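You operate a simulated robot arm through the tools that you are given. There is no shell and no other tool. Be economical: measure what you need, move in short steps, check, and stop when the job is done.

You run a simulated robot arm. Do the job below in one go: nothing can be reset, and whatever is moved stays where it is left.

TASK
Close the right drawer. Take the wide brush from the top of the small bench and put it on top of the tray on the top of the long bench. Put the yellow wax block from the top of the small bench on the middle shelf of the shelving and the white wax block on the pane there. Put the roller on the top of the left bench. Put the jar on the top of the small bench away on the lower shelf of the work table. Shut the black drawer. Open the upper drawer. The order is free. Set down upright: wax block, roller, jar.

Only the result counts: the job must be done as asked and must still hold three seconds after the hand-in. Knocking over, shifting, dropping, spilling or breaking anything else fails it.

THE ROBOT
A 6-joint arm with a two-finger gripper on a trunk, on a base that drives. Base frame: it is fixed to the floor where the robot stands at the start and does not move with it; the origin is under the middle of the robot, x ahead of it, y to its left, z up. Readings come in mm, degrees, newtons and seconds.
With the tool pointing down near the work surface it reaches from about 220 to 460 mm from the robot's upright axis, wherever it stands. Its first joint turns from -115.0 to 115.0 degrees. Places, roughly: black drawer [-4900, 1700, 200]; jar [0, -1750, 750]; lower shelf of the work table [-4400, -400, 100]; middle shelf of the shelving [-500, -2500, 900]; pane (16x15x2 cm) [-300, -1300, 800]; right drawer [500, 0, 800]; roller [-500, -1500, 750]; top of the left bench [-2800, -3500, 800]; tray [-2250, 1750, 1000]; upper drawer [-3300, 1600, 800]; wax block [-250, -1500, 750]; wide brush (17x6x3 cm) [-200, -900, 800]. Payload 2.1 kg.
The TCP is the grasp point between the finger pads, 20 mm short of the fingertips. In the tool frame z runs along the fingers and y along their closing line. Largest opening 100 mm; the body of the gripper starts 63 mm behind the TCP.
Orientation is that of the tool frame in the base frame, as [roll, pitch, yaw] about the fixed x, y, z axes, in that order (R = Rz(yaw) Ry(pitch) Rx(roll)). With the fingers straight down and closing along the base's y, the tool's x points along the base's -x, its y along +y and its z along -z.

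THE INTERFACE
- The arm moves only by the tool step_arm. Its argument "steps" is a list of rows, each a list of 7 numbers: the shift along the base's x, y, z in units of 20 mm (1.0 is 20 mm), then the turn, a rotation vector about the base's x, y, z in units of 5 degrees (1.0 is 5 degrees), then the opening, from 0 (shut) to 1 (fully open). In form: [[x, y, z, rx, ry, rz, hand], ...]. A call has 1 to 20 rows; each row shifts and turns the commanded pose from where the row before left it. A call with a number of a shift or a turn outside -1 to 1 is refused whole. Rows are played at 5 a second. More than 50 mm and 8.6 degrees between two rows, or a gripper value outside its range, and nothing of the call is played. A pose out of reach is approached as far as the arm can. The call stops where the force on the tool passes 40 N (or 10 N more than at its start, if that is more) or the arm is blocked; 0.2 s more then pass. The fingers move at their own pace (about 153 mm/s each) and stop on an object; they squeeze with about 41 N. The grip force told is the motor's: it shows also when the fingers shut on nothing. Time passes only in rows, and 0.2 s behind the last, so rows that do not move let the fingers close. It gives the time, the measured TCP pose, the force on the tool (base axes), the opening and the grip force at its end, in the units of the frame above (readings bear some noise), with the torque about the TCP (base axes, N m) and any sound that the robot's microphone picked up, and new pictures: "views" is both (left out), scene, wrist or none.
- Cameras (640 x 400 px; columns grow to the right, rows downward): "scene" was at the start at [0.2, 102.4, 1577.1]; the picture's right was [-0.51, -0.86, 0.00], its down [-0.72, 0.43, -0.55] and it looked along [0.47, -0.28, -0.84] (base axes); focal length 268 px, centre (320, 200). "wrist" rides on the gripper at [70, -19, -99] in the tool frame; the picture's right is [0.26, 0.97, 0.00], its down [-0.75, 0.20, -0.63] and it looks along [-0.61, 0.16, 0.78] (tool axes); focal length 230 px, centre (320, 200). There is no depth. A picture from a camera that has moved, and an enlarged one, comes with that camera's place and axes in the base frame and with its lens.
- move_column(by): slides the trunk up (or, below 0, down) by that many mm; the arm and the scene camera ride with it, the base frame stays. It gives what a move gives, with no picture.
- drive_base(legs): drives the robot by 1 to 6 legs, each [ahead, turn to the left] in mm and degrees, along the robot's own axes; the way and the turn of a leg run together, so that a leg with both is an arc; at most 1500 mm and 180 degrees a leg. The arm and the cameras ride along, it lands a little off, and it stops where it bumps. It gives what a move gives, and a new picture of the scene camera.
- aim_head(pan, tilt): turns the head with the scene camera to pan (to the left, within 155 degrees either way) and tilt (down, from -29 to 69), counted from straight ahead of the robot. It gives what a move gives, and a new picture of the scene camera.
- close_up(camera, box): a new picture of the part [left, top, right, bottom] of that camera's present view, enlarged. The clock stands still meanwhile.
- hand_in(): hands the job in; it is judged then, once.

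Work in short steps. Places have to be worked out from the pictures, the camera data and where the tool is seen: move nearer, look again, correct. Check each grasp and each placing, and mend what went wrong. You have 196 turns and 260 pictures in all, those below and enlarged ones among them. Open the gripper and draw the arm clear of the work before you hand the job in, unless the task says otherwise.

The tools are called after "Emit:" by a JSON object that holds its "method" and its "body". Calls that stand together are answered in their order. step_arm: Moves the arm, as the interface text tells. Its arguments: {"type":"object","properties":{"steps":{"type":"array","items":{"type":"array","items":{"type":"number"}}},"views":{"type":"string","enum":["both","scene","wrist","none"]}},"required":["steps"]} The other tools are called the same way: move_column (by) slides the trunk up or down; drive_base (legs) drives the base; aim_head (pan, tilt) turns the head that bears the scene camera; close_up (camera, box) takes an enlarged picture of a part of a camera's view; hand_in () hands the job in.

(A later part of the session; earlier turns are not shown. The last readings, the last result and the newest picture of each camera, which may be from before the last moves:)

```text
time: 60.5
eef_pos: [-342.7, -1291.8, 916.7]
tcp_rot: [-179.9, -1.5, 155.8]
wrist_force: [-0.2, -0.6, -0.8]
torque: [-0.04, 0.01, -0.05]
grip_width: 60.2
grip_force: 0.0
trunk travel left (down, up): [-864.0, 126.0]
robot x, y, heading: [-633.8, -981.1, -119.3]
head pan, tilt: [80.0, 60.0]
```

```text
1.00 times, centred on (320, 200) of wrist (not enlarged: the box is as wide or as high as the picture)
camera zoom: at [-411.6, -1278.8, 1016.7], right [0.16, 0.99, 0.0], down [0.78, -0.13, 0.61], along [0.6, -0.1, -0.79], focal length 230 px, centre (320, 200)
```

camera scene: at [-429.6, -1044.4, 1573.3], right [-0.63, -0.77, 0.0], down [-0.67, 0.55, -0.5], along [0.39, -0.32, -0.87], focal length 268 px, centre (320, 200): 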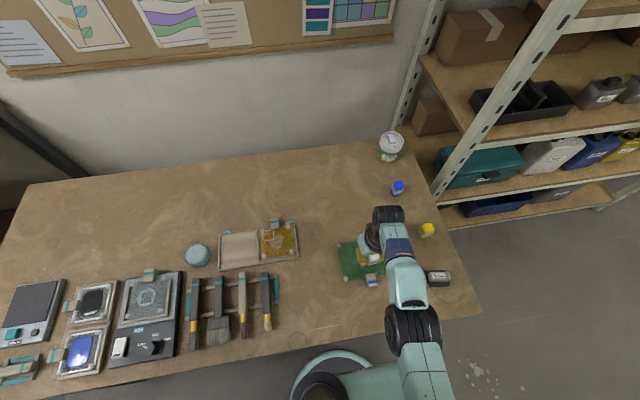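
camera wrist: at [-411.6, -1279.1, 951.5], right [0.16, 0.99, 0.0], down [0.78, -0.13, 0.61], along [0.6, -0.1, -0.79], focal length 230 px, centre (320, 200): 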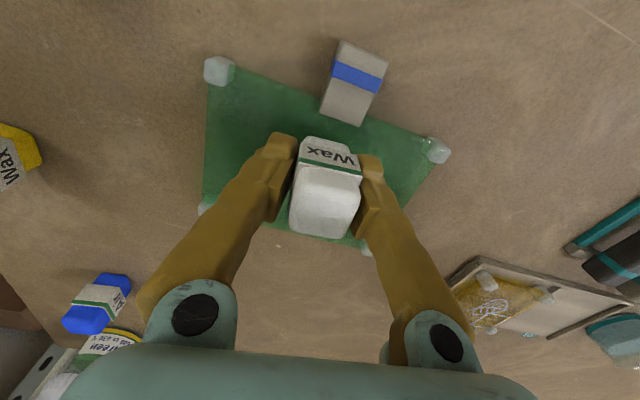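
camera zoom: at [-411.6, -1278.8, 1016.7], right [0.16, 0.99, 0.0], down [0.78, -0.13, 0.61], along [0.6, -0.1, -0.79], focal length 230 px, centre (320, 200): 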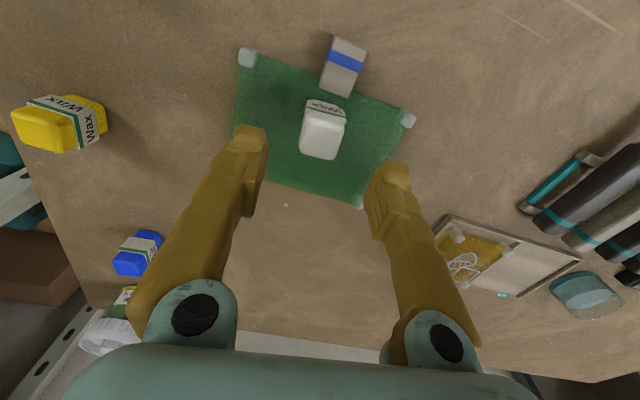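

White wax stands on the pane. Before moving to the bench's far end I take a look around and at my own base extent.

Emit:
{"method": "aim_head", "body": {"pan": 40, "tilt": 69}}

Emit:
{"method": "aim_head", "body": {"pan": 45, "tilt": 30}}

```text
time: 61.6
eef_pos: [-344.2, -1289.8, 916.5]
tcp_rot: [-179.8, -1.6, 155.8]
wrist_force: [-0.2, -0.6, -0.7]
torque: [0.02, 0.0, -0.01]
grip_width: 60.2
grip_force: 0.0
trunk travel left (down, up): [-864.0, 126.0]
robot x, y, heading: [-631.5, -982.4, -119.1]
head pan, tilt: [40.0, 68.8]
camera scene: at [-470.8, -1056.9, 1627.9], right [-0.98, -0.19, 0.0], down [-0.17, 0.92, -0.36], along [0.07, -0.36, -0.93], focal length 268 px, centre (320, 200)
```

scene: 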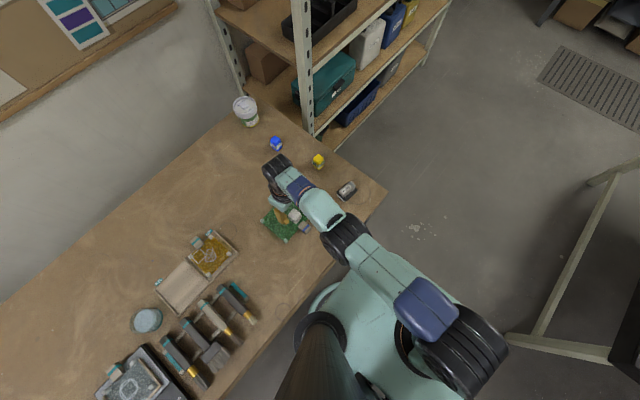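

```text
time: 62.6
eef_pos: [-342.1, -1291.8, 916.9]
tcp_rot: [-179.8, -1.5, 155.8]
wrist_force: [0.3, -0.2, 0.2]
torque: [0.02, -0.01, 0.01]
grip_width: 60.1
grip_force: 0.1
trunk travel left (down, up): [-864.0, 126.0]
robot x, y, heading: [-632.8, -983.4, -119.3]
head pan, tilt: [45.0, 30.0]
camera scene: at [-456.8, -1089.1, 1679.3], right [-0.96, -0.27, 0.0], down [-0.14, 0.48, -0.87], along [0.23, -0.83, -0.5], focal length 268 px, centre (320, 200)
```

scene: 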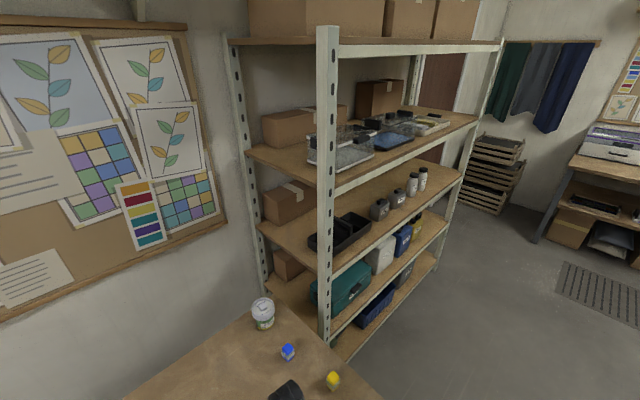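

The scene is clear: middle (third) shelf holds a black tray and dark bottles. I tuck the arm ahead and drive past the bench end.

Emit:
{"method": "step_arm", "body": {"steps": [[0, 0, 1, 0, 0, 0, 0.6], [0, 0, 1, 0, 0, 0, 0.6], [-1, 0.15, 1, 0, 0, -1, 0.6], [-1, 0.15, 1, 0, 0, -1, 0.6], [-1, 0.15, 0, 0, 0, -1, 0.6], [-1, 0.15, 0, 0, 0, -1, 0.6], [-1, 0.15, 0, 0, 0, -1, 0.6], [-1, 0.15, 0, 0, 0, -1, 0.6], [-1, 0.15, 0, 0, 0, -1, 0.6], [-1, 0.15, 0, 0, 0, -1, 0.6], [-1, 0.15, 0, 0, 0, -1, 0.6], [-1, 0.15, 0, 0, 0, -1, 0.6], [-1, 0.15, 0, 0, 0, -1, 0.6], [-1, 0.15, 0, 0, 0, -1, 0.6], [-1, 0.15, 0, 0, 0, -1, 0.6], [-1, 0.15, 0, 0, 0, -1, 0.6], [-1, 0.15, 0, 0, 0, -1, 0.6], [-1, 0.15, 0, 0, 0, -1, 0.6], [-1, 0.15, 0, 0, 0, -1, 0.6], [-1, 0.15, 0, 0, 0, -1, 0.6]], "views": "none"}}

Emit:
{"method": "drive_base", "body": {"legs": [[1330, 0], [0, 90]]}}

```text
time: 66.8
eef_pos: [-554.4, -1436.3, 983.1]
tcp_rot: [-179.8, -1.6, 65.8]
wrist_force: [-0.9, 0.2, 0.7]
torque: [0.0, -0.01, 0.01]
grip_width: 60.0
grip_force: 0.1
out of reach, approached as far as the arm can: row 2, 3, 4, 5, 6, 7, 8, 9, 10, 11, 12, 13, 14, 15, 16, 17, 18, 19, 20
trunk travel left (down, up): [-864.0, 126.0]
robot x, y, heading: [-631.4, -980.8, -119.3]
head pan, tilt: [45.0, 30.0]
```

```text
time: 77.3
eef_pos: [-824.6, -2057.1, 983.2]
tcp_rot: [-179.6, -1.5, 156.7]
wrist_force: [0.0, -0.1, -0.2]
torque: [-0.02, -0.06, -0.02]
grip_width: 59.9
grip_force: 0.0
trunk travel left (down, up): [-864.0, 126.0]
robot x, y, heading: [-1278.4, -2141.9, -28.6]
head pan, tilt: [45.0, 30.0]
camera scene: at [-1175.5, -1966.5, 1679.4], right [0.29, -0.96, 0.0], down [-0.48, -0.14, -0.87], along [0.83, 0.25, -0.5], focal length 268 px, centre (320, 200)
```

scene: 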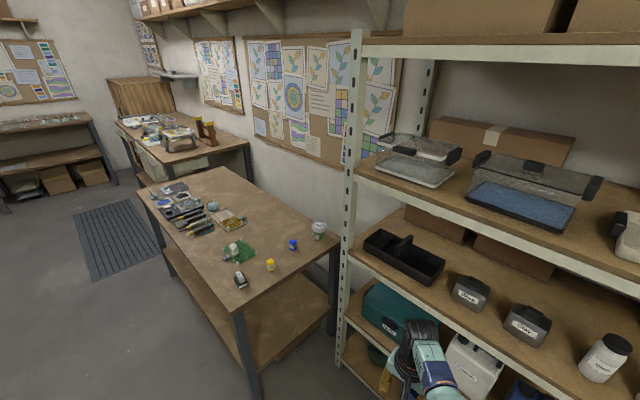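

The arm hung at its reach limit at that height; nothing touched. I pull it in toward the robot now.

Emit:
{"method": "step_arm", "body": {"steps": [[-0.97, -0.2, 0, 0, 0, 0, 0.6], [-0.97, -0.2, 0, 0, 0, 0, 0.6], [-0.97, -0.2, 0, 0, 0, 0, 0.6], [-0.97, -0.2, 0, 0, 0, 0, 0.6], [-0.97, -0.2, 0, 0, 0, 0, 0.6], [-0.97, -0.2, 0, 0, 0, 0, 0.6], [-0.97, -0.2, 0, 0, 0, 0, 0.6], [-0.97, -0.2, 0, 0, 0, 0, 0.6]], "views": "none"}}

```text
time: 79.1
eef_pos: [-824.3, -2056.7, 984.2]
tcp_rot: [-179.6, -1.6, 156.7]
wrist_force: [0.4, -0.7, -0.3]
torque: [0.0, 0.02, -0.01]
grip_width: 59.9
grip_force: 0.1
out of reach, approached as far as the arm can: row 1, 2, 3, 4, 5, 6, 7, 8
trunk travel left (down, up): [-864.0, 126.0]
robot x, y, heading: [-1274.1, -2143.1, -28.3]
head pan, tilt: [45.0, 30.0]
```

Still stuck; I try lowering a little while pulling in (the stretched elbow is probably at its limit).

Emit:
{"method": "step_arm", "body": {"steps": [[0, 0, -1, 0, 0, 0, 0.6], [0, 0, -1, 0, 0, 0, 0.6], [0, 0, -1, 0, 0, 0, 0.6], [-0.5, -0.1, -1, 0, 0, 0, 0.6]], "views": "scene"}}

```text
time: 80.1
eef_pos: [-836.2, -2059.9, 903.6]
tcp_rot: [-179.6, -1.6, 156.6]
wrist_force: [-1.2, 0.2, -1.4]
torque: [0.0, -0.01, -0.04]
grip_width: 59.9
grip_force: 0.0
out of reach, approached as far as the arm can: row 3
trunk travel left (down, up): [-864.0, 126.0]
robot x, y, heading: [-1269.7, -2138.4, -28.1]
head pan, tilt: [45.0, 30.0]
camera scene: at [-1175.6, -1966.5, 1679.4], right [0.29, -0.96, 0.0], down [-0.48, -0.14, -0.87], along [0.83, 0.25, -0.5], focal length 268 px, centre (320, 200)
```

scene: 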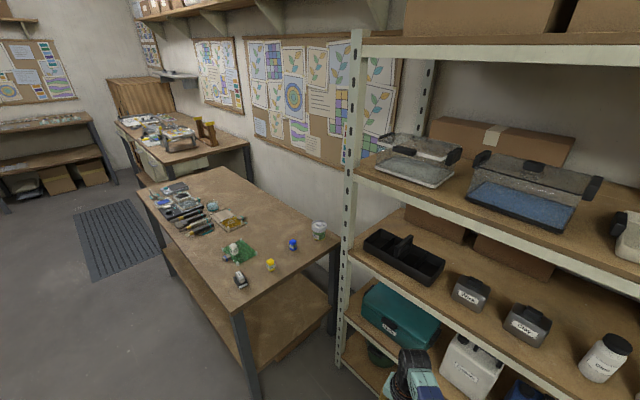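

It frees. Pull in now.

Emit:
{"method": "step_arm", "body": {"steps": [[-0.97, -0.2, 0, 0, 0, 0, 0.6], [-0.97, -0.2, 0, 0, 0, 0, 0.6], [-0.97, -0.2, 0, 0, 0, 0, 0.6], [-0.97, -0.2, 0, 0, 0, 0, 0.6], [-0.97, -0.2, 0, 0, 0, 0, 0.6], [-0.97, -0.2, 0.5, 0, 0, 0, 0.6], [-0.97, -0.2, 1, 0, 0, 0, 0.6], [-0.97, -0.2, 1, 0, 0, 0, 0.6]], "views": "none"}}

Emit:
{"method": "aim_head", "body": {"pan": 20, "tilt": 40}}

```text
time: 81.9
eef_pos: [-968.3, -2087.0, 950.7]
tcp_rot: [179.4, -0.4, 156.9]
wrist_force: [2.2, -2.1, 2.1]
torque: [0.13, 0.46, 0.05]
grip_width: 60.0
grip_force: 0.2
out of reach, approached as far as the arm can: row 1, 2
trunk travel left (down, up): [-864.0, 126.0]
robot x, y, heading: [-1273.6, -2143.7, -28.5]
head pan, tilt: [45.0, 30.0]
stopped in row 8: the force on the tool passed its limit at 81 N (the readings are from after the stop); the commanded pose is now the measured one
```

```text
time: 82.8
eef_pos: [-968.5, -2086.1, 950.1]
tcp_rot: [179.4, -0.4, 156.9]
wrist_force: [5.9, -0.6, 0.4]
torque: [0.13, 0.68, -0.02]
grip_width: 60.0
grip_force: 0.1
trunk travel left (down, up): [-864.0, 126.0]
robot x, y, heading: [-1276.3, -2137.7, -28.6]
head pan, tilt: [20.0, 40.0]
camera scene: at [-1178.2, -2004.5, 1664.1], right [-0.14, -0.99, 0.0], down [-0.64, 0.09, -0.77], along [0.76, -0.11, -0.64], focal length 268 px, centre (320, 200)
```

scene: 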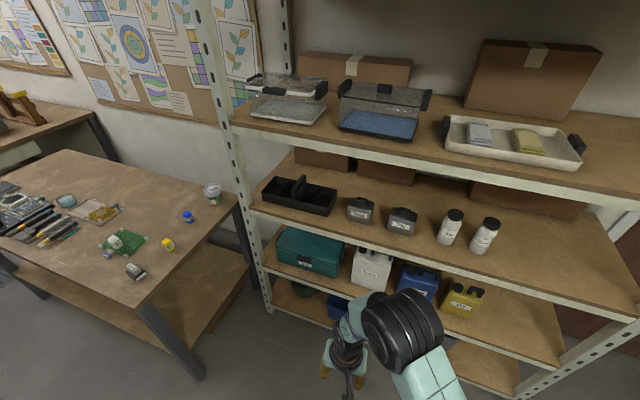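

Something pressed on the hand (probably the wrist against its own arm when folded). I ease outward and rotate the hand to its natural yaw.

Emit:
{"method": "step_arm", "body": {"steps": [[0.6, 0.1, 0, 0, 0, 0, 0.6], [0.6, 0.1, 0, 0, 0, 0, 0.6], [0, 0, 0, 0, 0, 1, 0.6], [0, 0, 0, 0, 0, 1, 0.6], [0, 0, 0, 0, 0, 1, 0.6], [0, 0, 0, 0, 0, 1, 0.6], [0, 0, 0, 0, 0, 1, 0.6]], "views": "both"}}

```text
time: 84.4
eef_pos: [-944.4, -2083.4, 948.8]
tcp_rot: [179.4, -0.4, -178.0]
wrist_force: [0.5, -0.3, -0.6]
torque: [-0.03, -0.03, -0.02]
grip_width: 59.8
grip_force: 0.1
trunk travel left (down, up): [-864.0, 126.0]
robot x, y, heading: [-1277.1, -2143.2, -28.1]
head pan, tilt: [20.0, 40.0]
camera scene: at [-1178.1, -2004.8, 1664.0], right [-0.15, -0.99, 0.0], down [-0.64, 0.09, -0.77], along [0.76, -0.11, -0.64], focal length 268 px, centre (320, 200)
camera wrist: at [-1012.4, -2102.9, 1048.8], right [-0.29, 0.96, 0.01], down [0.75, 0.22, 0.63], along [0.6, 0.19, -0.78], focal length 230 px, centre (320, 200)
```

scene: 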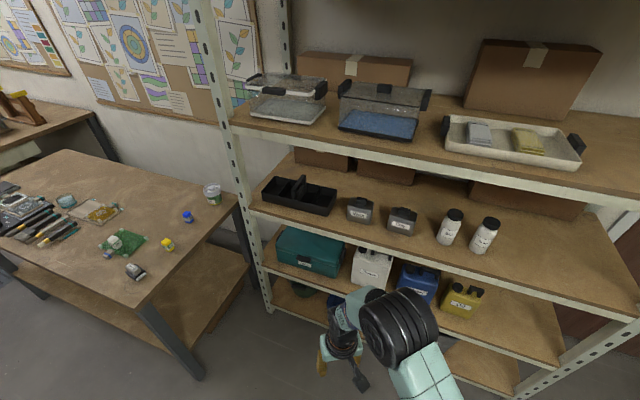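
wrist: 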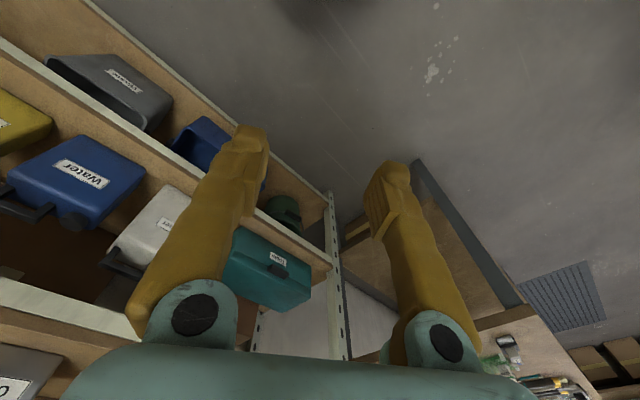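

Forces are clear. I now drive diagonally to the aisle between bench end and shelving front, facing the bench end, shelving on my right.

Emit:
{"method": "drive_base", "body": {"legs": [[0, 46.5], [640, 0], [0, 42]]}}

Emit:
{"method": "aim_head", "body": {"pan": -25, "tilt": 55}}

```text
time: 92.0
eef_pos: [-716.3, -1608.4, 951.7]
tcp_rot: [179.4, -0.4, -89.5]
wrist_force: [0.6, 0.6, 0.6]
torque: [0.02, 0.01, 0.03]
grip_width: 60.3
grip_force: 0.0
trunk travel left (down, up): [-864.0, 126.0]
robot x, y, heading: [-669.8, -1942.8, 59.8]
head pan, tilt: [20.0, 40.0]
camera scene: at [-802.8, -1841.0, 1664.1], right [0.99, -0.17, 0.0], down [-0.11, -0.63, -0.77], along [0.13, 0.75, -0.64], focal length 268 px, centre (320, 200)
```

scene: 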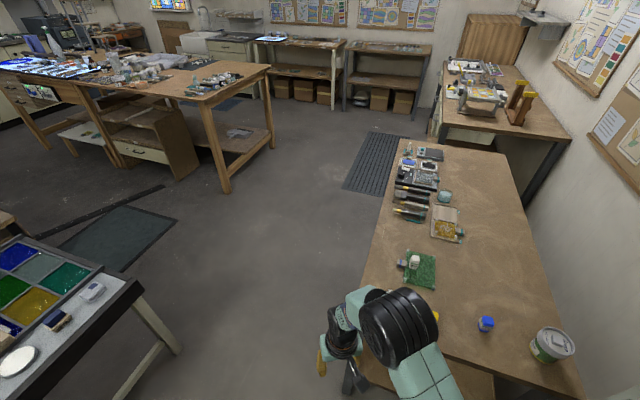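

```text
time: 93.2
eef_pos: [-716.2, -1608.2, 949.4]
tcp_rot: [179.5, -0.3, -89.6]
wrist_force: [0.7, -0.2, 0.5]
torque: [0.03, -0.01, 0.03]
grip_width: 59.9
grip_force: 0.0
trunk travel left (down, up): [-864.0, 126.0]
robot x, y, heading: [-666.0, -1939.5, 59.9]
head pan, tilt: [-25.0, 55.0]
camera scene: at [-758.7, -1883.3, 1643.4], right [0.58, -0.82, 0.0], down [-0.67, -0.47, -0.57], along [0.47, 0.33, -0.82], focal length 268 px, centre (320, 200)
```

scene: 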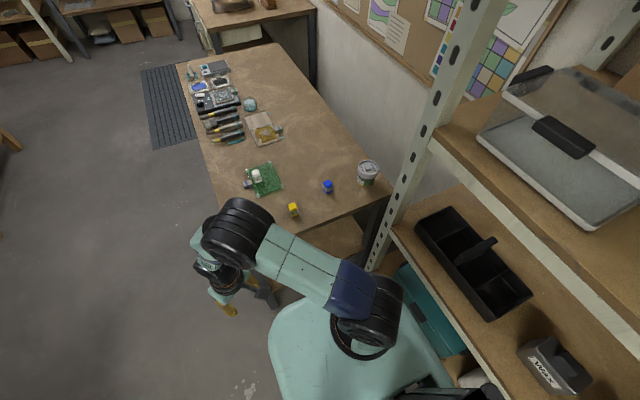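

I'm at n≈374, about 450 mm from the bench end. Drive ahead 190 mm, then swing the hand toward the yellow block (≈(-374,-1500)).

Emit:
{"method": "drive_base", "body": {"legs": [[190, 0]]}}

Emit:
{"method": "aim_head", "body": {"pan": 0, "tilt": 65}}

```text
time: 94.7
eef_pos: [-623.6, -1444.8, 949.2]
tcp_rot: [179.4, -0.3, -89.6]
wrist_force: [0.1, 1.2, -0.2]
torque: [0.02, 0.0, -0.01]
grip_width: 59.9
grip_force: 0.0
trunk travel left (down, up): [-864.0, 126.0]
robot x, y, heading: [-570.2, -1775.8, 60.2]
head pan, tilt: [-25.0, 55.0]
camera scene: at [-664.9, -1721.0, 1643.4], right [0.57, -0.82, 0.0], down [-0.67, -0.47, -0.58], along [0.47, 0.33, -0.82], focal length 268 px, centre (320, 200)
```

scene: 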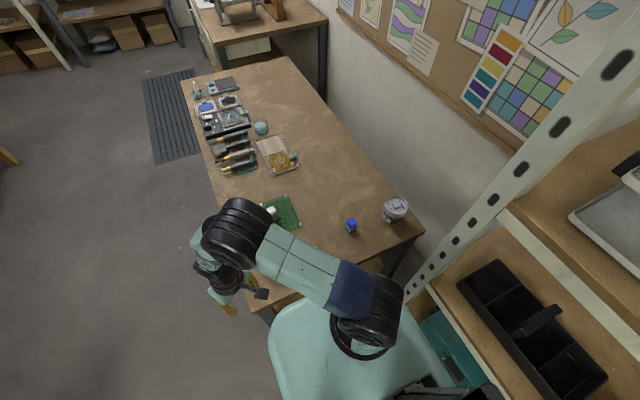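

```text
time: 95.6
eef_pos: [-623.0, -1443.0, 949.8]
tcp_rot: [179.4, -0.3, -89.7]
wrist_force: [-0.6, 0.2, 0.3]
torque: [0.02, 0.01, -0.02]
grip_width: 60.2
grip_force: 0.1
trunk travel left (down, up): [-864.0, 126.0]
robot x, y, heading: [-568.9, -1774.2, 60.0]
head pan, tilt: [0.0, 65.0]
camera scene: at [-692.5, -1707.6, 1631.8], right [0.87, -0.5, 0.0], down [-0.45, -0.79, -0.42], along [0.21, 0.37, -0.91], focal length 268 px, centre (320, 200)
```

scene: 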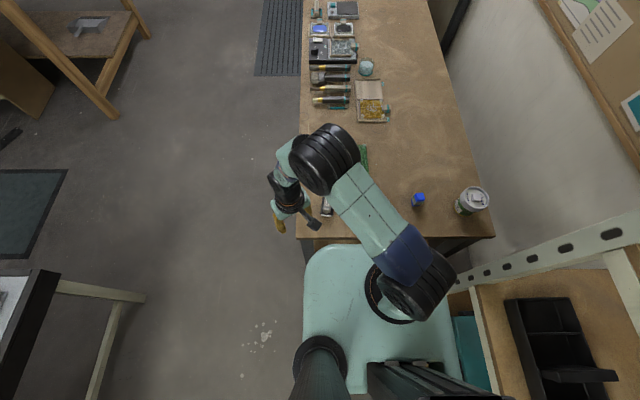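

Swing the hand over the yellow block.

Emit:
{"method": "step_arm", "body": {"steps": [[0.96, -0.22, 0, 0, 0, -0.55, 0.9], [0.96, -0.22, 0, 0, 0, -0.55, 0.9], [0.96, -0.22, 0, 0, 0, -0.55, 0.9], [0.96, -0.22, 0, 0, 0, -0.55, 0.9], [0.96, -0.22, 0, 0, 0, -0.55, 0.9], [0.96, -0.22, 0, 0, 0, -0.55, 0.9], [0.96, -0.22, 0, 0, 0, -0.55, 0.9], [0.96, -0.22, 0, 0, 0, -0.55, 0.9], [0.96, -0.22, 0, 0, 0, -0.55, 0.9], [0.96, -0.22, 0, 0, 0, -0.55, 0.9], [0.96, -0.22, 0, 0, 0, -0.55, 0.9], [0.96, -0.22, 0, 0, 0, -0.55, 0.9], [0.96, -0.22, 0, 0, 0, -0.55, 0.9]], "views": "both"}}

```text
time: 98.4
eef_pos: [-371.3, -1501.5, 949.6]
tcp_rot: [179.5, -0.5, -125.5]
wrist_force: [0.1, -0.7, -0.5]
torque: [0.01, -0.01, 0.01]
grip_width: 89.7
grip_force: 0.0
trunk travel left (down, up): [-864.0, 126.0]
robot x, y, heading: [-570.5, -1775.5, 60.2]
head pan, tilt: [0.0, 65.0]
camera scene: at [-691.5, -1707.9, 1631.9], right [0.87, -0.5, 0.0], down [-0.45, -0.79, -0.42], along [0.21, 0.37, -0.91], focal length 268 px, centre (320, 200)
camera wrist: at [-395.8, -1567.1, 1048.8], right [-0.94, 0.35, 0.01], down [0.28, 0.73, 0.63], along [0.21, 0.59, -0.78], focal length 230 px, centre (320, 200)
```

scene: 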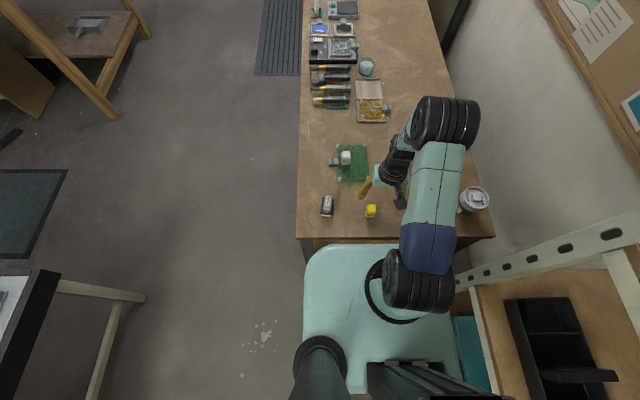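
wrist: 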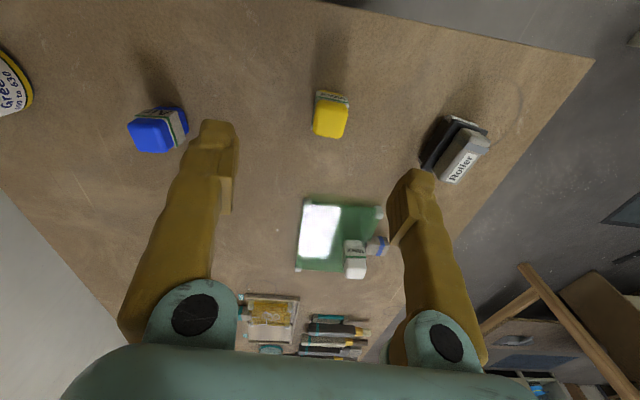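

Already aligned with the yellow block; shift (-8,+10) mm and descend to z≈826, then grip.

Emit:
{"method": "step_arm", "body": {"steps": [[-0.4, 0.5, -1, 0, 0, 0.3, 0.8], [0, 0, -1, 0, 0, 0.3, 0.8], [0, 0, -1, 0, 0, 0, 0.8], [0, 0, -1, 0, 0, 0, 0.8]], "views": "wrist"}}

```text
time: 99.4
eef_pos: [-380.1, -1490.5, 869.3]
tcp_rot: [179.4, -0.4, -122.4]
wrist_force: [-0.1, -0.1, 0.3]
torque: [0.0, 0.0, -0.03]
grip_width: 79.9
grip_force: 0.0
trunk travel left (down, up): [-864.0, 126.0]
robot x, y, heading: [-569.7, -1775.6, 59.9]
head pan, tilt: [0.0, 65.0]
camera wrist: at [-400.6, -1557.5, 968.4], right [-0.95, 0.3, 0.01], down [0.24, 0.74, 0.63], along [0.18, 0.6, -0.78], focal length 230 px, centre (320, 200)
```

wrist: 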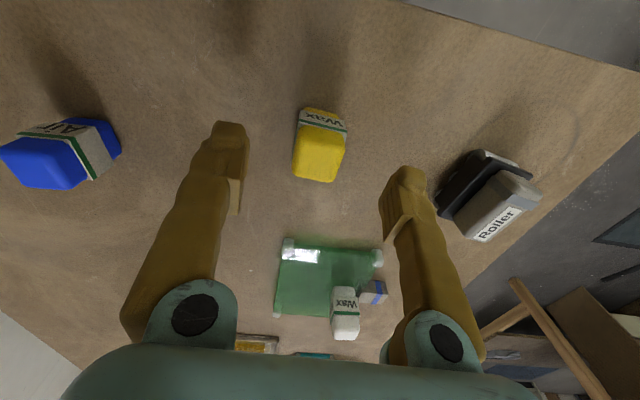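

Emit:
{"method": "step_arm", "body": {"steps": [[0, 0, -0.8, 0, 0, 0, 0.8], [0, 0, -0.8, 0, 0, 0, 0.8], [0, 0, -0.55, 0, 0, 0, 0.8], [0, 0, 0, 0, 0, 0, 0.2], [0, 0, 0, 0, 0, 0, 0.2], [0, 0, 0, 0, 0, 0, 0.2], [0, 0, 0.5, 0, 0, 0, 0.2], [0, 0, 1, 0, 0, 0, 0.2], [0, 0, 1, 0, 0, 0, 0.2], [0, 0, 1, 0, 0, 0, 0.2], [0, 0, 1, 0, 0, 0, 0.2]], "views": "wrist"}}

Emit:
{"method": "aim_head", "body": {"pan": -75, "tilt": 45}}

```text
time: 101.8
eef_pos: [-380.6, -1490.3, 916.8]
tcp_rot: [179.4, -0.4, -122.2]
wrist_force: [-0.4, 0.7, -0.2]
torque: [0.0, 0.01, 0.0]
grip_width: 26.4
grip_force: 41.3
trunk travel left (down, up): [-864.0, 126.0]
robot x, y, heading: [-571.2, -1778.9, 60.3]
head pan, tilt: [0.0, 65.0]
camera wrist: at [-400.9, -1558.1, 1016.1], right [-0.95, 0.3, 0.01], down [0.24, 0.74, 0.63], along [0.18, 0.6, -0.78], focal length 230 px, centre (320, 200)
```

wrist: 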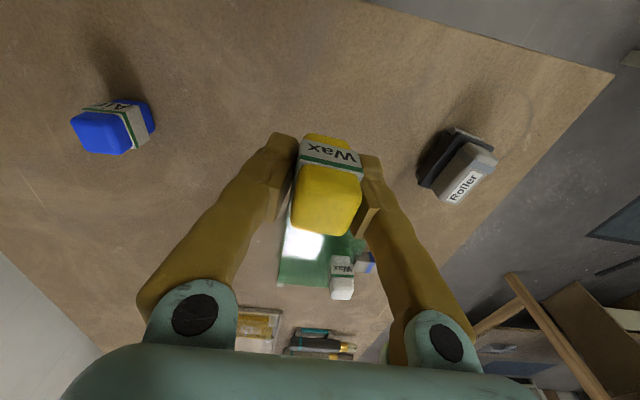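

```text
time: 103.3
eef_pos: [-381.3, -1490.5, 916.3]
tcp_rot: [179.4, -0.4, -122.3]
wrist_force: [1.0, -0.2, -1.0]
torque: [-0.02, 0.0, 0.01]
grip_width: 26.6
grip_force: 40.9
trunk travel left (down, up): [-864.0, 126.0]
robot x, y, heading: [-568.3, -1777.1, 60.0]
head pan, tilt: [-75.0, 45.0]
camera scene: at [-643.9, -1780.8, 1656.8], right [-0.26, -0.97, 0.0], down [-0.68, 0.18, -0.71], along [0.68, -0.18, -0.71], focal length 268 px, centre (320, 200)
```

scene: 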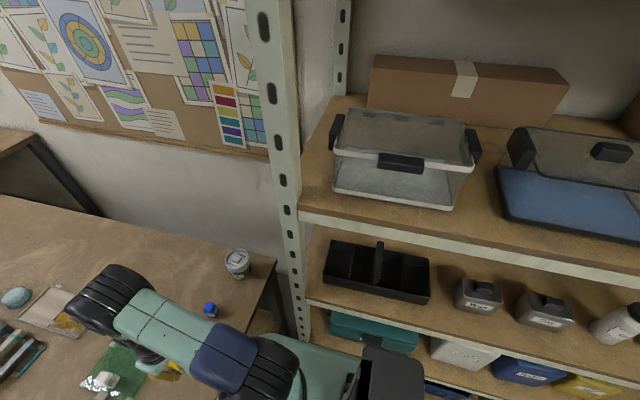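

Yellow block held. The shelf gap is low, so I need a tilted hand there: I'll set the block back down, tilt the hand 45° around it, and regrip. First back the base 60 mm, while reaching out the same.

Emit:
{"method": "drive_base", "body": {"legs": [[-60, 0]]}}

Emit:
{"method": "step_arm", "body": {"steps": [[0.5, 0.866, 0, 0, 0, 0, 0.2], [0.5, 0.866, 0, 0, 0, 0, 0.2], [0.5, 0.866, -1, 0, 0, 0, 0.2], [0, 0, -1, 0, 0, 0, 0.2], [0, 0, -1, 0, 0, 0, 0.2], [0, 0, -0.9, 0, 0, 0, 0.2]], "views": "wrist"}}

```text
time: 104.2
eef_pos: [-405.6, -1534.8, 913.2]
tcp_rot: [179.5, -1.1, -122.4]
wrist_force: [0.8, 0.0, -0.5]
torque: [0.0, 0.0, 0.0]
grip_width: 26.3
grip_force: 40.3
trunk travel left (down, up): [-864.0, 126.0]
robot x, y, heading: [-599.0, -1825.3, 60.1]
head pan, tilt: [-75.0, 45.0]
camera scene: at [-665.7, -1818.4, 1657.3], right [-0.26, -0.97, 0.01], down [-0.69, 0.17, -0.71], along [0.68, -0.19, -0.71], focal length 268 px, centre (320, 200)
```

scene: 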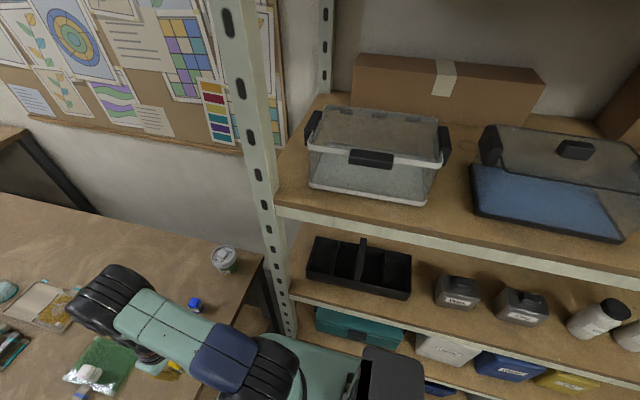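

```text
time: 105.6
eef_pos: [-378.8, -1488.9, 838.1]
tcp_rot: [179.5, -0.6, -122.3]
wrist_force: [0.5, -0.5, -1.4]
torque: [0.02, 0.0, 0.03]
grip_width: 26.2
grip_force: 41.1
trunk travel left (down, up): [-864.0, 126.0]
robot x, y, heading: [-600.5, -1829.9, 60.1]
head pan, tilt: [-75.0, 45.0]
camera wrist: at [-399.7, -1556.3, 937.1], right [-0.95, 0.3, 0.01], down [0.24, 0.74, 0.63], along [0.18, 0.6, -0.78], focal length 230 px, centre (320, 200)
```

wrist: 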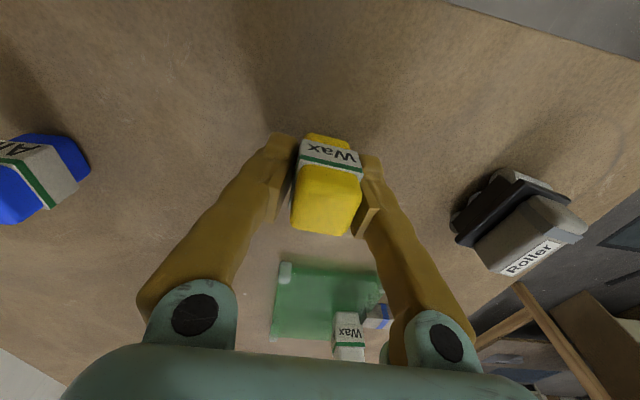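

Lower the last 12 mm, open, and tilt the hand about the block.

Emit:
{"method": "step_arm", "body": {"steps": [[0, 0, -0.3, 0, 0, 0, 0.2], [0, 0, -0.3, 0, 0, 0, 0.2], [0, 0, 0, 0, 0, 0, 0.6], [0, 0, 0.2, 0, 0, 0, 0.6], [0, 0, 0, 0.845, -0.534, 0, 0.6], [0, 0, 0, 0.845, -0.534, 0, 0.6], [0, 0, 0, 0.845, -0.534, 0, 0.6], [0, 0, 0, 0.845, -0.534, 0, 0.6], [0, 0, 0, 0.845, -0.534, 0, 0.6], [0, 0, 0, 0.845, -0.534, 0, 0.6], [0, 0, 0, 0.845, -0.534, 0, 0.6], [0, 0, 0, 0.845, -0.534, 0, 0.6], [0, 0, 0, 0.845, -0.534, 0, 0.6]], "views": "both"}}

```text
time: 108.4
eef_pos: [-379.5, -1490.4, 829.4]
tcp_rot: [179.4, 44.5, -122.3]
wrist_force: [0.1, 0.1, -0.6]
torque: [0.03, 0.01, 0.02]
grip_width: 60.0
grip_force: 0.0
out of reach, approached as far as the arm can: row 7
trunk travel left (down, up): [-864.0, 126.0]
robot x, y, heading: [-603.2, -1826.2, 59.9]
head pan, tilt: [-75.0, 45.0]
camera scene: at [-673.7, -1832.6, 1656.8], right [-0.26, -0.97, 0.0], down [-0.68, 0.18, -0.71], along [0.68, -0.18, -0.71], focal length 268 px, centre (320, 200)
camera wrist: at [-426.5, -1599.5, 851.5], right [-0.92, 0.36, -0.17], down [-0.11, 0.18, 0.98], along [0.38, 0.92, -0.13], focal length 230 px, centre (320, 200)
```

scene: 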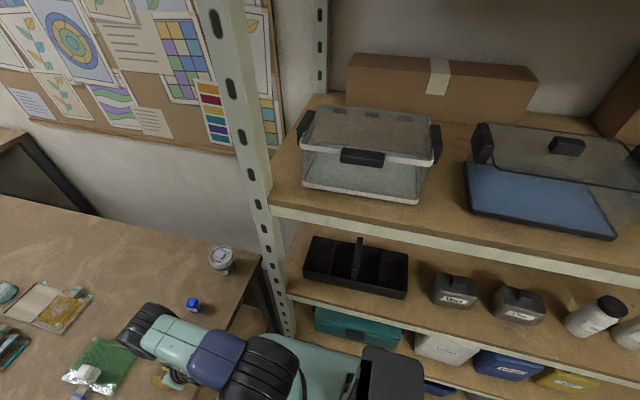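
wrist: 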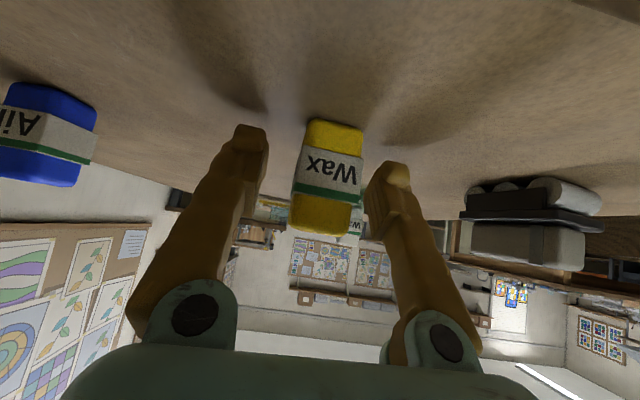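

The hand is tilted 45° around the block. Grip and lift.

Emit:
{"method": "step_arm", "body": {"steps": [[0, 0, 0, 0, 0, 0, 0.2], [0, 0, 0, 0, 0, 0, 0.2], [0, 0, 0, 0, 0, 0, 0.2], [0, 0, 0.5, 0, 0, 0, 0.2], [0, 0, 1, 0, 0, 0, 0.2], [0, 0, 1, 0, 0, 0, 0.2], [0, 0, 1, 0, 0, 0, 0.2], [0, 0, 1, 0, 0, 0, 0.2]], "views": "wrist"}}

```text
time: 110.2
eef_pos: [-379.0, -1488.7, 920.1]
tcp_rot: [179.4, 44.6, -122.3]
wrist_force: [0.0, -0.3, -0.6]
torque: [0.02, 0.01, 0.0]
grip_width: 26.5
grip_force: 41.0
trunk travel left (down, up): [-864.0, 126.0]
robot x, y, heading: [-600.7, -1826.3, 60.3]
head pan, tilt: [-75.0, 45.0]
camera wrist: at [-426.7, -1599.8, 942.2], right [-0.92, 0.36, -0.17], down [-0.11, 0.18, 0.98], along [0.38, 0.92, -0.13], focal length 230 px, centre (320, 200)
```

wrist: 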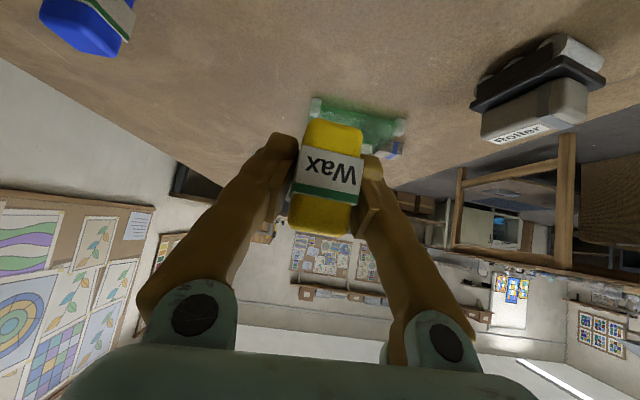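

Reverse along the shelving to the empty right part of the middle shelf.

Emit:
{"method": "drive_base", "body": {"legs": [[0, -5.5], [-890, 0], [0, 5.5]]}}

Emit:
{"method": "aim_head", "body": {"pan": -90, "tilt": 45}}

```text
time: 116.0
eef_pos: [-892.9, -2213.0, 920.4]
tcp_rot: [179.5, 44.5, -122.2]
wrist_force: [-0.3, -0.4, -1.4]
torque: [-0.02, -0.01, -0.01]
grip_width: 26.3
grip_force: 40.5
trunk travel left (down, up): [-864.0, 126.0]
robot x, y, heading: [-1110.6, -2551.1, 60.5]
head pan, tilt: [-75.0, 45.0]
camera scene: at [-1185.1, -2556.3, 1656.9], right [-0.25, -0.97, 0.0], down [-0.68, 0.18, -0.71], along [0.68, -0.18, -0.71], focal length 268 px, centre (320, 200)
```

scene: 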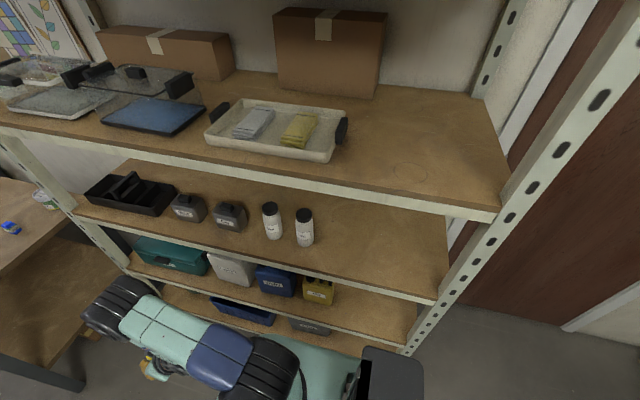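

```text
time: 116.7
eef_pos: [-893.0, -2213.1, 920.2]
tcp_rot: [179.3, 44.6, -122.1]
wrist_force: [-0.5, -0.7, -0.1]
torque: [-0.01, 0.0, -0.01]
grip_width: 26.4
grip_force: 40.9
trunk travel left (down, up): [-864.0, 126.0]
robot x, y, heading: [-1113.1, -2550.8, 60.4]
head pan, tilt: [-90.0, 45.0]
camera scene: at [-1194.4, -2576.2, 1656.8], right [-0.49, -0.87, 0.0], down [-0.61, 0.35, -0.71], along [0.61, -0.35, -0.71], focal length 268 px, centre (320, 200)
```

scene: 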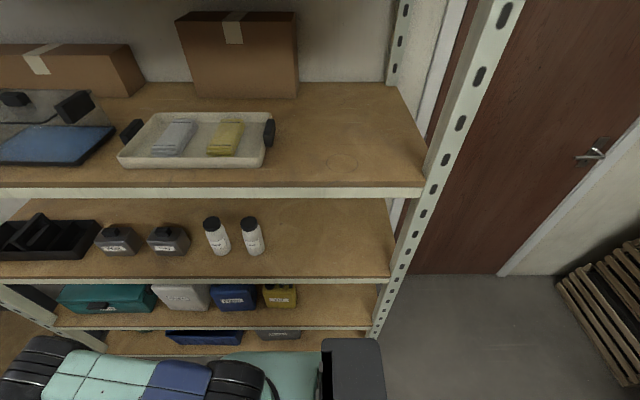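

I re-approach the shelf frontally: shift, back away and turn to face it.

Emit:
{"method": "drive_base", "body": {"legs": [[165, 0], [0, -50], [-250, 0], [0, -40]]}}

Emit:
{"method": "aim_head", "body": {"pan": -10, "tilt": 40}}

Emit:
{"method": "close_up", "body": {"camera": "wrist", "box": [0, 0, 640, 400]}}

```text
time: 123.7
eef_pos: [-938.4, -2672.7, 921.5]
tcp_rot: [179.5, 44.6, 147.7]
wrist_force: [0.2, -0.6, -0.3]
torque: [0.02, 0.0, 0.03]
grip_width: 26.1
grip_force: 41.2
trunk travel left (down, up): [-864.0, 126.0]
robot x, y, heading: [-1279.2, -2449.6, -30.1]
head pan, tilt: [-90.0, 45.0]
camera scene: at [-1300.1, -2372.7, 1656.8], right [-0.87, 0.5, 0.0], down [0.35, 0.61, -0.71], along [-0.35, -0.61, -0.71], focal length 268 px, centre (320, 200)
```

scene: 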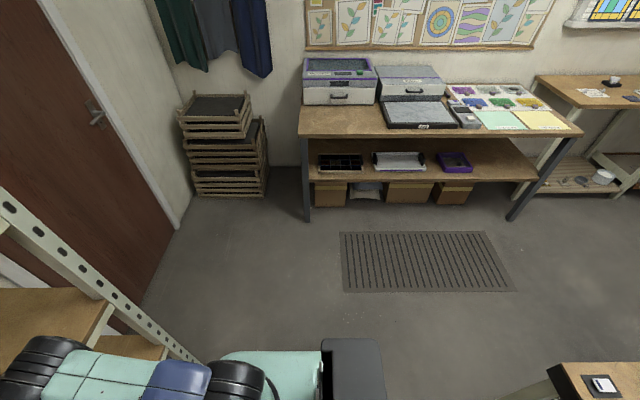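

```text
time: 125.2
eef_pos: [-938.9, -2673.0, 921.2]
tcp_rot: [179.5, 44.4, 147.7]
wrist_force: [-0.2, -0.4, -1.2]
torque: [0.0, -0.03, -0.01]
grip_width: 26.5
grip_force: 40.9
trunk travel left (down, up): [-864.0, 126.0]
robot x, y, heading: [-1278.7, -2451.0, -29.7]
head pan, tilt: [-10.0, 40.0]
camera scene: at [-1194.3, -2356.9, 1664.1], right [-0.64, -0.77, 0.0], down [-0.49, 0.41, -0.77], along [0.59, -0.49, -0.64], focal length 268 px, centre (320, 200)
```

scene: 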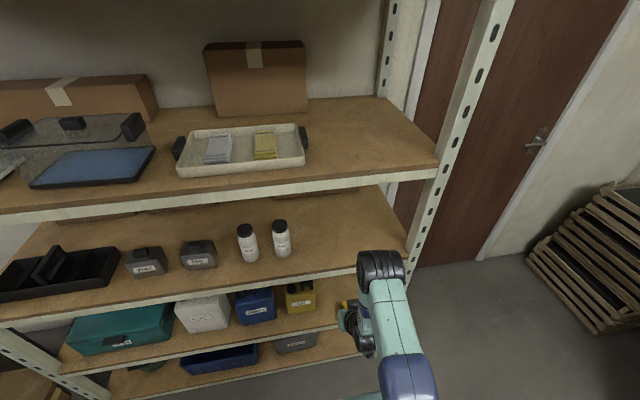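

```text
1.00 times, centred on (320, 200) of wrist (not enlarged: the box is as wide or as high as the picture)
camera zoom: at [-1050.6, -2624.3, 941.9], right [0.36, 0.92, -0.17], down [0.18, 0.11, 0.98], along [0.92, -0.38, -0.13], focal length 230 px, centre (320, 200)
```

zoom: 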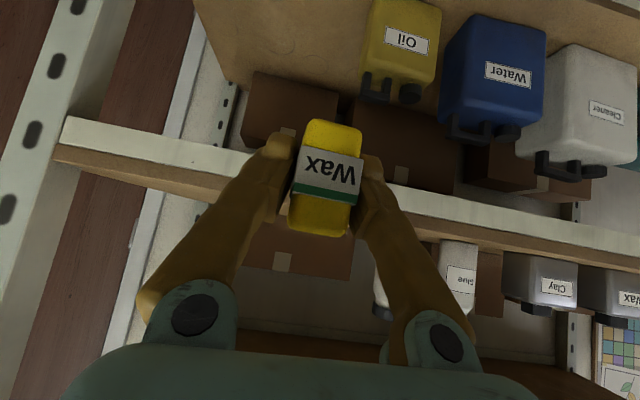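

The shelf top reads z≈922, its front at n≈646; the block's place at s≈-2789 is free. I raise the hand to ≈968 and drive in 200 mm.

Emit:
{"method": "step_arm", "body": {"steps": [[0, 0, 0.8, 0, 0, 0, 0.2], [0, 0, 0.8, 0, 0, 0, 0.2], [0, 0, 0.8, 0, 0, 0, 0.2]], "views": "none"}}

Emit:
{"method": "drive_base", "body": {"legs": [[120, 0]]}}

Emit:
{"method": "close_up", "body": {"camera": "wrist", "box": [0, 0, 640, 400]}}

```text
time: 126.0
eef_pos: [-940.9, -2672.9, 970.9]
tcp_rot: [179.4, 44.5, 147.6]
wrist_force: [0.6, -0.3, 0.0]
torque: [-0.01, -0.01, -0.02]
grip_width: 26.3
grip_force: 40.6
trunk travel left (down, up): [-864.0, 126.0]
robot x, y, heading: [-1278.8, -2454.3, -30.2]
head pan, tilt: [-10.0, 40.0]
```

```text
time: 127.3
eef_pos: [-838.7, -2730.7, 970.4]
tcp_rot: [179.4, 44.7, 147.6]
wrist_force: [-0.4, 0.4, 0.1]
torque: [-0.06, -0.01, -0.02]
grip_width: 26.4
grip_force: 41.3
trunk travel left (down, up): [-864.0, 126.0]
robot x, y, heading: [-1171.4, -2513.4, -30.0]
head pan, tilt: [-10.0, 40.0]
camera scene: at [-1095.7, -2413.7, 1664.3], right [-0.64, -0.77, 0.0], down [-0.49, 0.41, -0.77], along [0.59, -0.49, -0.64], focal length 268 px, centre (320, 200)
```

scene: 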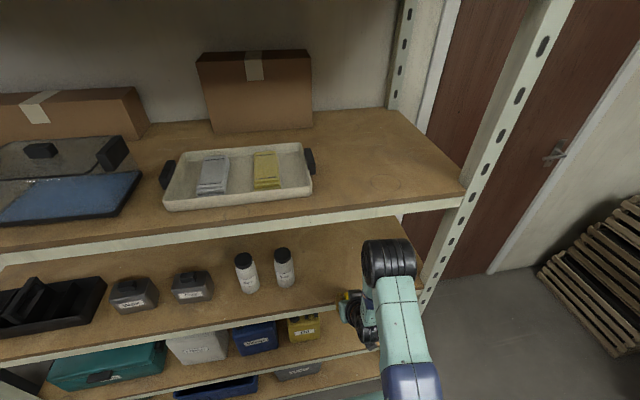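

```text
1.00 times, centred on (320, 200) of wrist (not enlarged: the box is as wide or as high as the picture)
camera zoom: at [-950.1, -2682.6, 991.0], right [0.36, 0.92, -0.17], down [0.18, 0.12, 0.98], along [0.92, -0.38, -0.12], focal length 230 px, centre (320, 200)
```

zoom: 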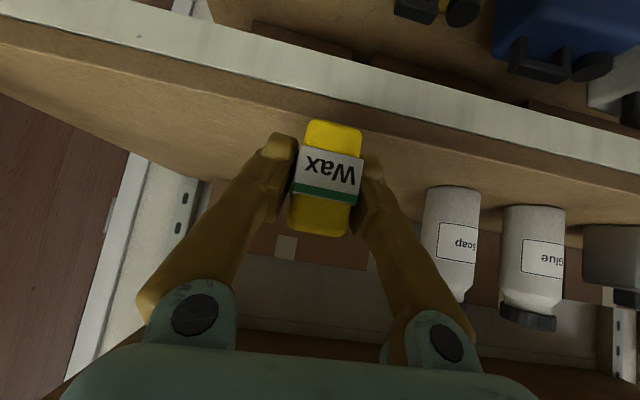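

Block bottom (≈942) clears the shelf. Drive in another 80 mm.

Emit:
{"method": "drive_base", "body": {"legs": [[80, 0]]}}

Emit:
{"method": "step_arm", "body": {"steps": [[0, 0, -0.3, 0, 0, 0, 0.2], [0, 0, -0.3, 0, 0, 0, 0.2]], "views": "wrist"}}

```text
time: 128.3
eef_pos: [-773.9, -2768.0, 972.3]
tcp_rot: [179.4, 44.9, 147.6]
wrist_force: [0.1, 0.5, -1.0]
torque: [-0.04, -0.06, -0.01]
grip_width: 26.6
grip_force: 41.7
trunk travel left (down, up): [-864.0, 126.0]
robot x, y, heading: [-1099.9, -2553.8, -29.8]
head pan, tilt: [-10.0, 40.0]
camera scene: at [-1033.0, -2449.6, 1664.3], right [-0.64, -0.77, 0.0], down [-0.49, 0.41, -0.77], along [0.59, -0.49, -0.64], focal length 268 px, centre (320, 200)
```

scene: 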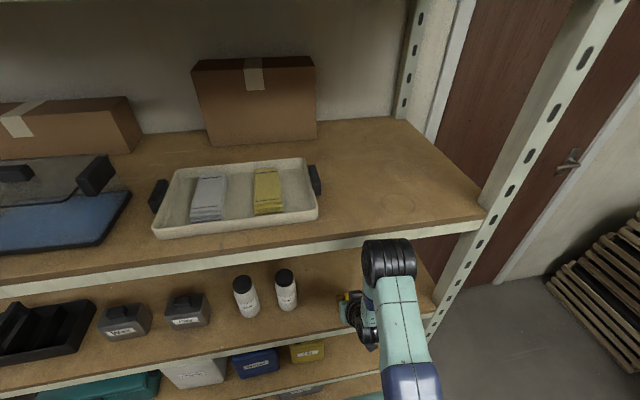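

```text
time: 128.9
eef_pos: [-770.7, -2769.7, 957.4]
tcp_rot: [179.4, 44.6, 147.6]
wrist_force: [0.3, -0.5, -1.6]
torque: [0.01, -0.04, 0.03]
grip_width: 26.6
grip_force: 41.0
trunk travel left (down, up): [-864.0, 126.0]
robot x, y, heading: [-1103.8, -2549.1, -29.9]
head pan, tilt: [-10.0, 40.0]
camera wrist: at [-881.5, -2722.1, 978.9], right [0.36, 0.92, -0.17], down [0.18, 0.12, 0.98], along [0.92, -0.38, -0.12], focal length 230 px, centre (320, 200)
```

wrist: 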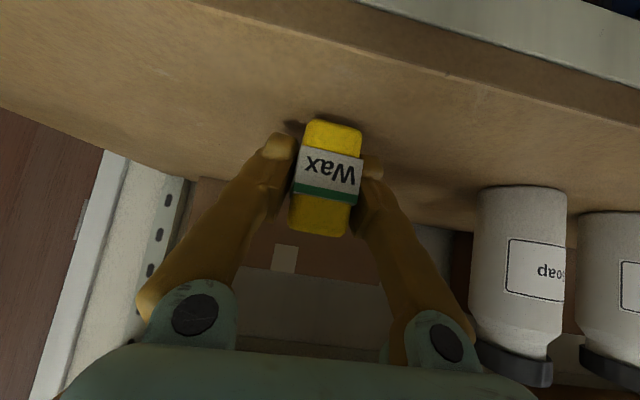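

Lower in small steps to contact.

Emit:
{"method": "step_arm", "body": {"steps": [[0, 0, -0.15, 0, 0, 0, 0.2], [0, 0, -0.15, 0, 0, 0, 0.2], [0, 0, -0.15, 0, 0, 0, 0.2]], "views": "wrist"}}

```text
time: 129.7
eef_pos: [-769.8, -2771.3, 950.1]
tcp_rot: [179.4, 44.9, 147.7]
wrist_force: [1.6, -0.3, 16.4]
torque: [0.03, 0.29, 0.02]
grip_width: 26.4
grip_force: 41.4
trunk travel left (down, up): [-864.0, 126.0]
robot x, y, heading: [-1102.4, -2551.6, -29.9]
head pan, tilt: [-10.0, 40.0]
camera wrist: at [-880.4, -2722.8, 970.5], right [0.36, 0.92, -0.18], down [0.18, 0.12, 0.98], along [0.92, -0.38, -0.12], focal length 230 px, centre (320, 200)
```

wrist: 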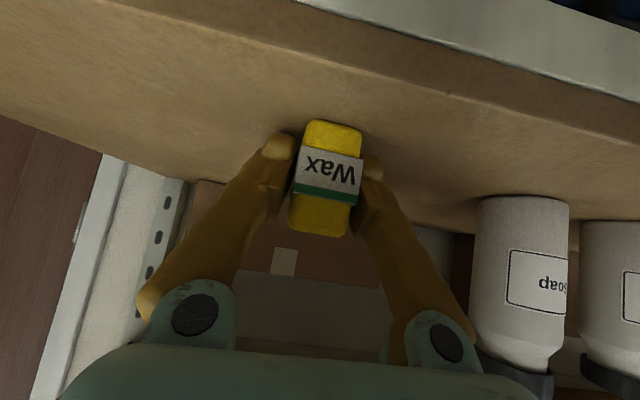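

Contact. Release and withdraw along the fingers, then back off.

Emit:
{"method": "step_arm", "body": {"steps": [[0, 0, 0.05, 0, 0, 0, 0.6], [0, 0, 0, 0, 0, 0, 0.6], [-0.6, 0.37, 0.7, 0, 0, 0, 0.6], [-0.6, 0.37, 0.7, 0, 0, 0, 0.6], [-0.6, 0.37, 0.7, 0, 0, 0, 0.6]], "views": "wrist"}}

Emit:
{"method": "drive_base", "body": {"legs": [[-230, 0]]}}

```text
time: 130.9
eef_pos: [-797.4, -2753.9, 982.6]
tcp_rot: [179.4, 44.4, 147.6]
wrist_force: [-0.4, -1.0, -0.5]
torque: [0.01, 0.04, 0.01]
grip_width: 60.1
grip_force: 0.0
out of reach, approached as far as the arm can: row 5
trunk travel left (down, up): [-864.0, 126.0]
robot x, y, heading: [-1106.7, -2551.5, -29.8]
head pan, tilt: [-10.0, 40.0]
camera wrist: at [-908.5, -2705.4, 1003.7], right [0.36, 0.92, -0.17], down [0.18, 0.11, 0.98], along [0.92, -0.38, -0.13], focal length 230 px, centre (320, 200)
```

wrist: 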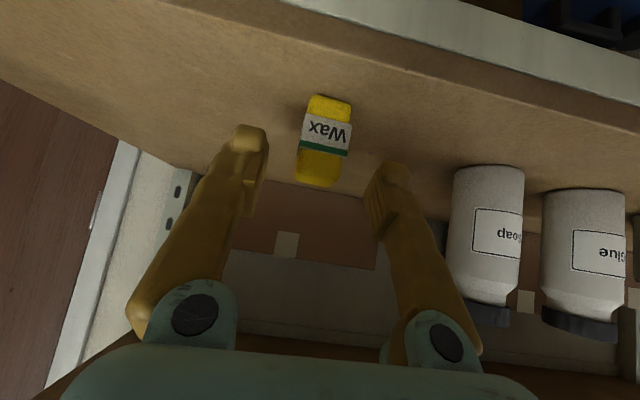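

```text
time: 132.7
eef_pos: [-996.3, -2640.7, 981.1]
tcp_rot: [179.4, 44.4, 147.5]
wrist_force: [0.9, 0.5, 0.0]
torque: [0.01, 0.03, 0.02]
grip_width: 59.9
grip_force: 0.2
trunk travel left (down, up): [-864.0, 126.0]
robot x, y, heading: [-1304.9, -2439.9, -30.0]
head pan, tilt: [-10.0, 40.0]
camera scene: at [-1219.3, -2342.3, 1664.0], right [-0.64, -0.77, 0.0], down [-0.49, 0.41, -0.77], along [0.59, -0.49, -0.64], focal length 268 px, centre (320, 200)
```

scene: 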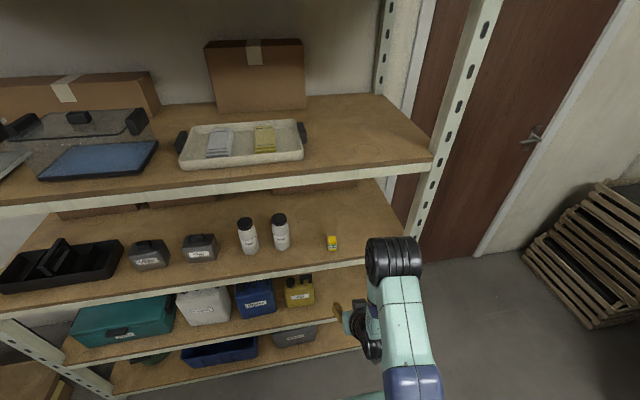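

Yellow wax stands on the middle shelf. Next the roller at ≈(-494,-1409): I drive back along the aisle and face the bench front there, and level the hand on the way.

Emit:
{"method": "step_arm", "body": {"steps": [[0, 0, 0, 0.536, 0.844, 0, 0.6], [0, 0, 0, 0.536, 0.844, 0, 0.6], [0, 0, 0, 0.536, 0.844, 0, 0.6], [0, 0, 0, 0.536, 0.844, 0, 0.6], [0, 0, 0, 0.536, 0.844, 0, 0.6], [0, 0, 0, 0.536, 0.844, 0, 0.6], [0, 0, 0, 0.536, 0.844, 0, 0.6], [0, 0, 0, 0.536, 0.844, 0, 0.6], [0, 0, 0, 0.5, 0.8, 0, 0.6]], "views": "none"}}

Emit:
{"method": "drive_base", "body": {"legs": [[0, 99], [1312, 0], [0, -99]]}}

```text
time: 134.7
eef_pos: [-998.3, -2643.0, 981.6]
tcp_rot: [-179.6, 2.4, 147.5]
wrist_force: [-0.8, 0.2, -0.3]
torque: [-0.01, 0.01, 0.03]
grip_width: 60.0
grip_force: 0.1
out of reach, approached as far as the arm can: row 6
trunk travel left (down, up): [-864.0, 126.0]
robot x, y, heading: [-1303.4, -2433.1, -30.1]
head pan, tilt: [-10.0, 40.0]
```

```text
time: 149.7
eef_pos: [-545.0, -1396.9, 981.4]
tcp_rot: [-179.5, 2.6, 148.3]
wrist_force: [0.4, 0.6, 0.9]
torque: [0.0, 0.01, -0.03]
grip_width: 59.9
grip_force: 0.1
trunk travel left (down, up): [-864.0, 126.0]
robot x, y, heading: [-848.3, -1196.1, -29.3]
head pan, tilt: [-10.0, 40.0]
camera scene: at [-770.7, -1098.2, 1664.1], right [-0.63, -0.77, 0.0], down [-0.5, 0.41, -0.77], along [0.59, -0.49, -0.64], focal length 268 px, centre (320, 200)
```

scene: 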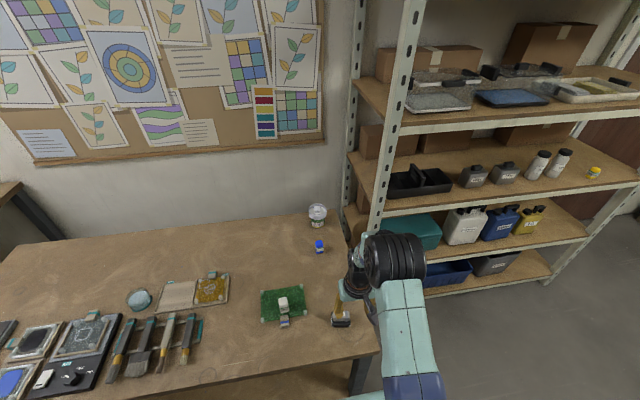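

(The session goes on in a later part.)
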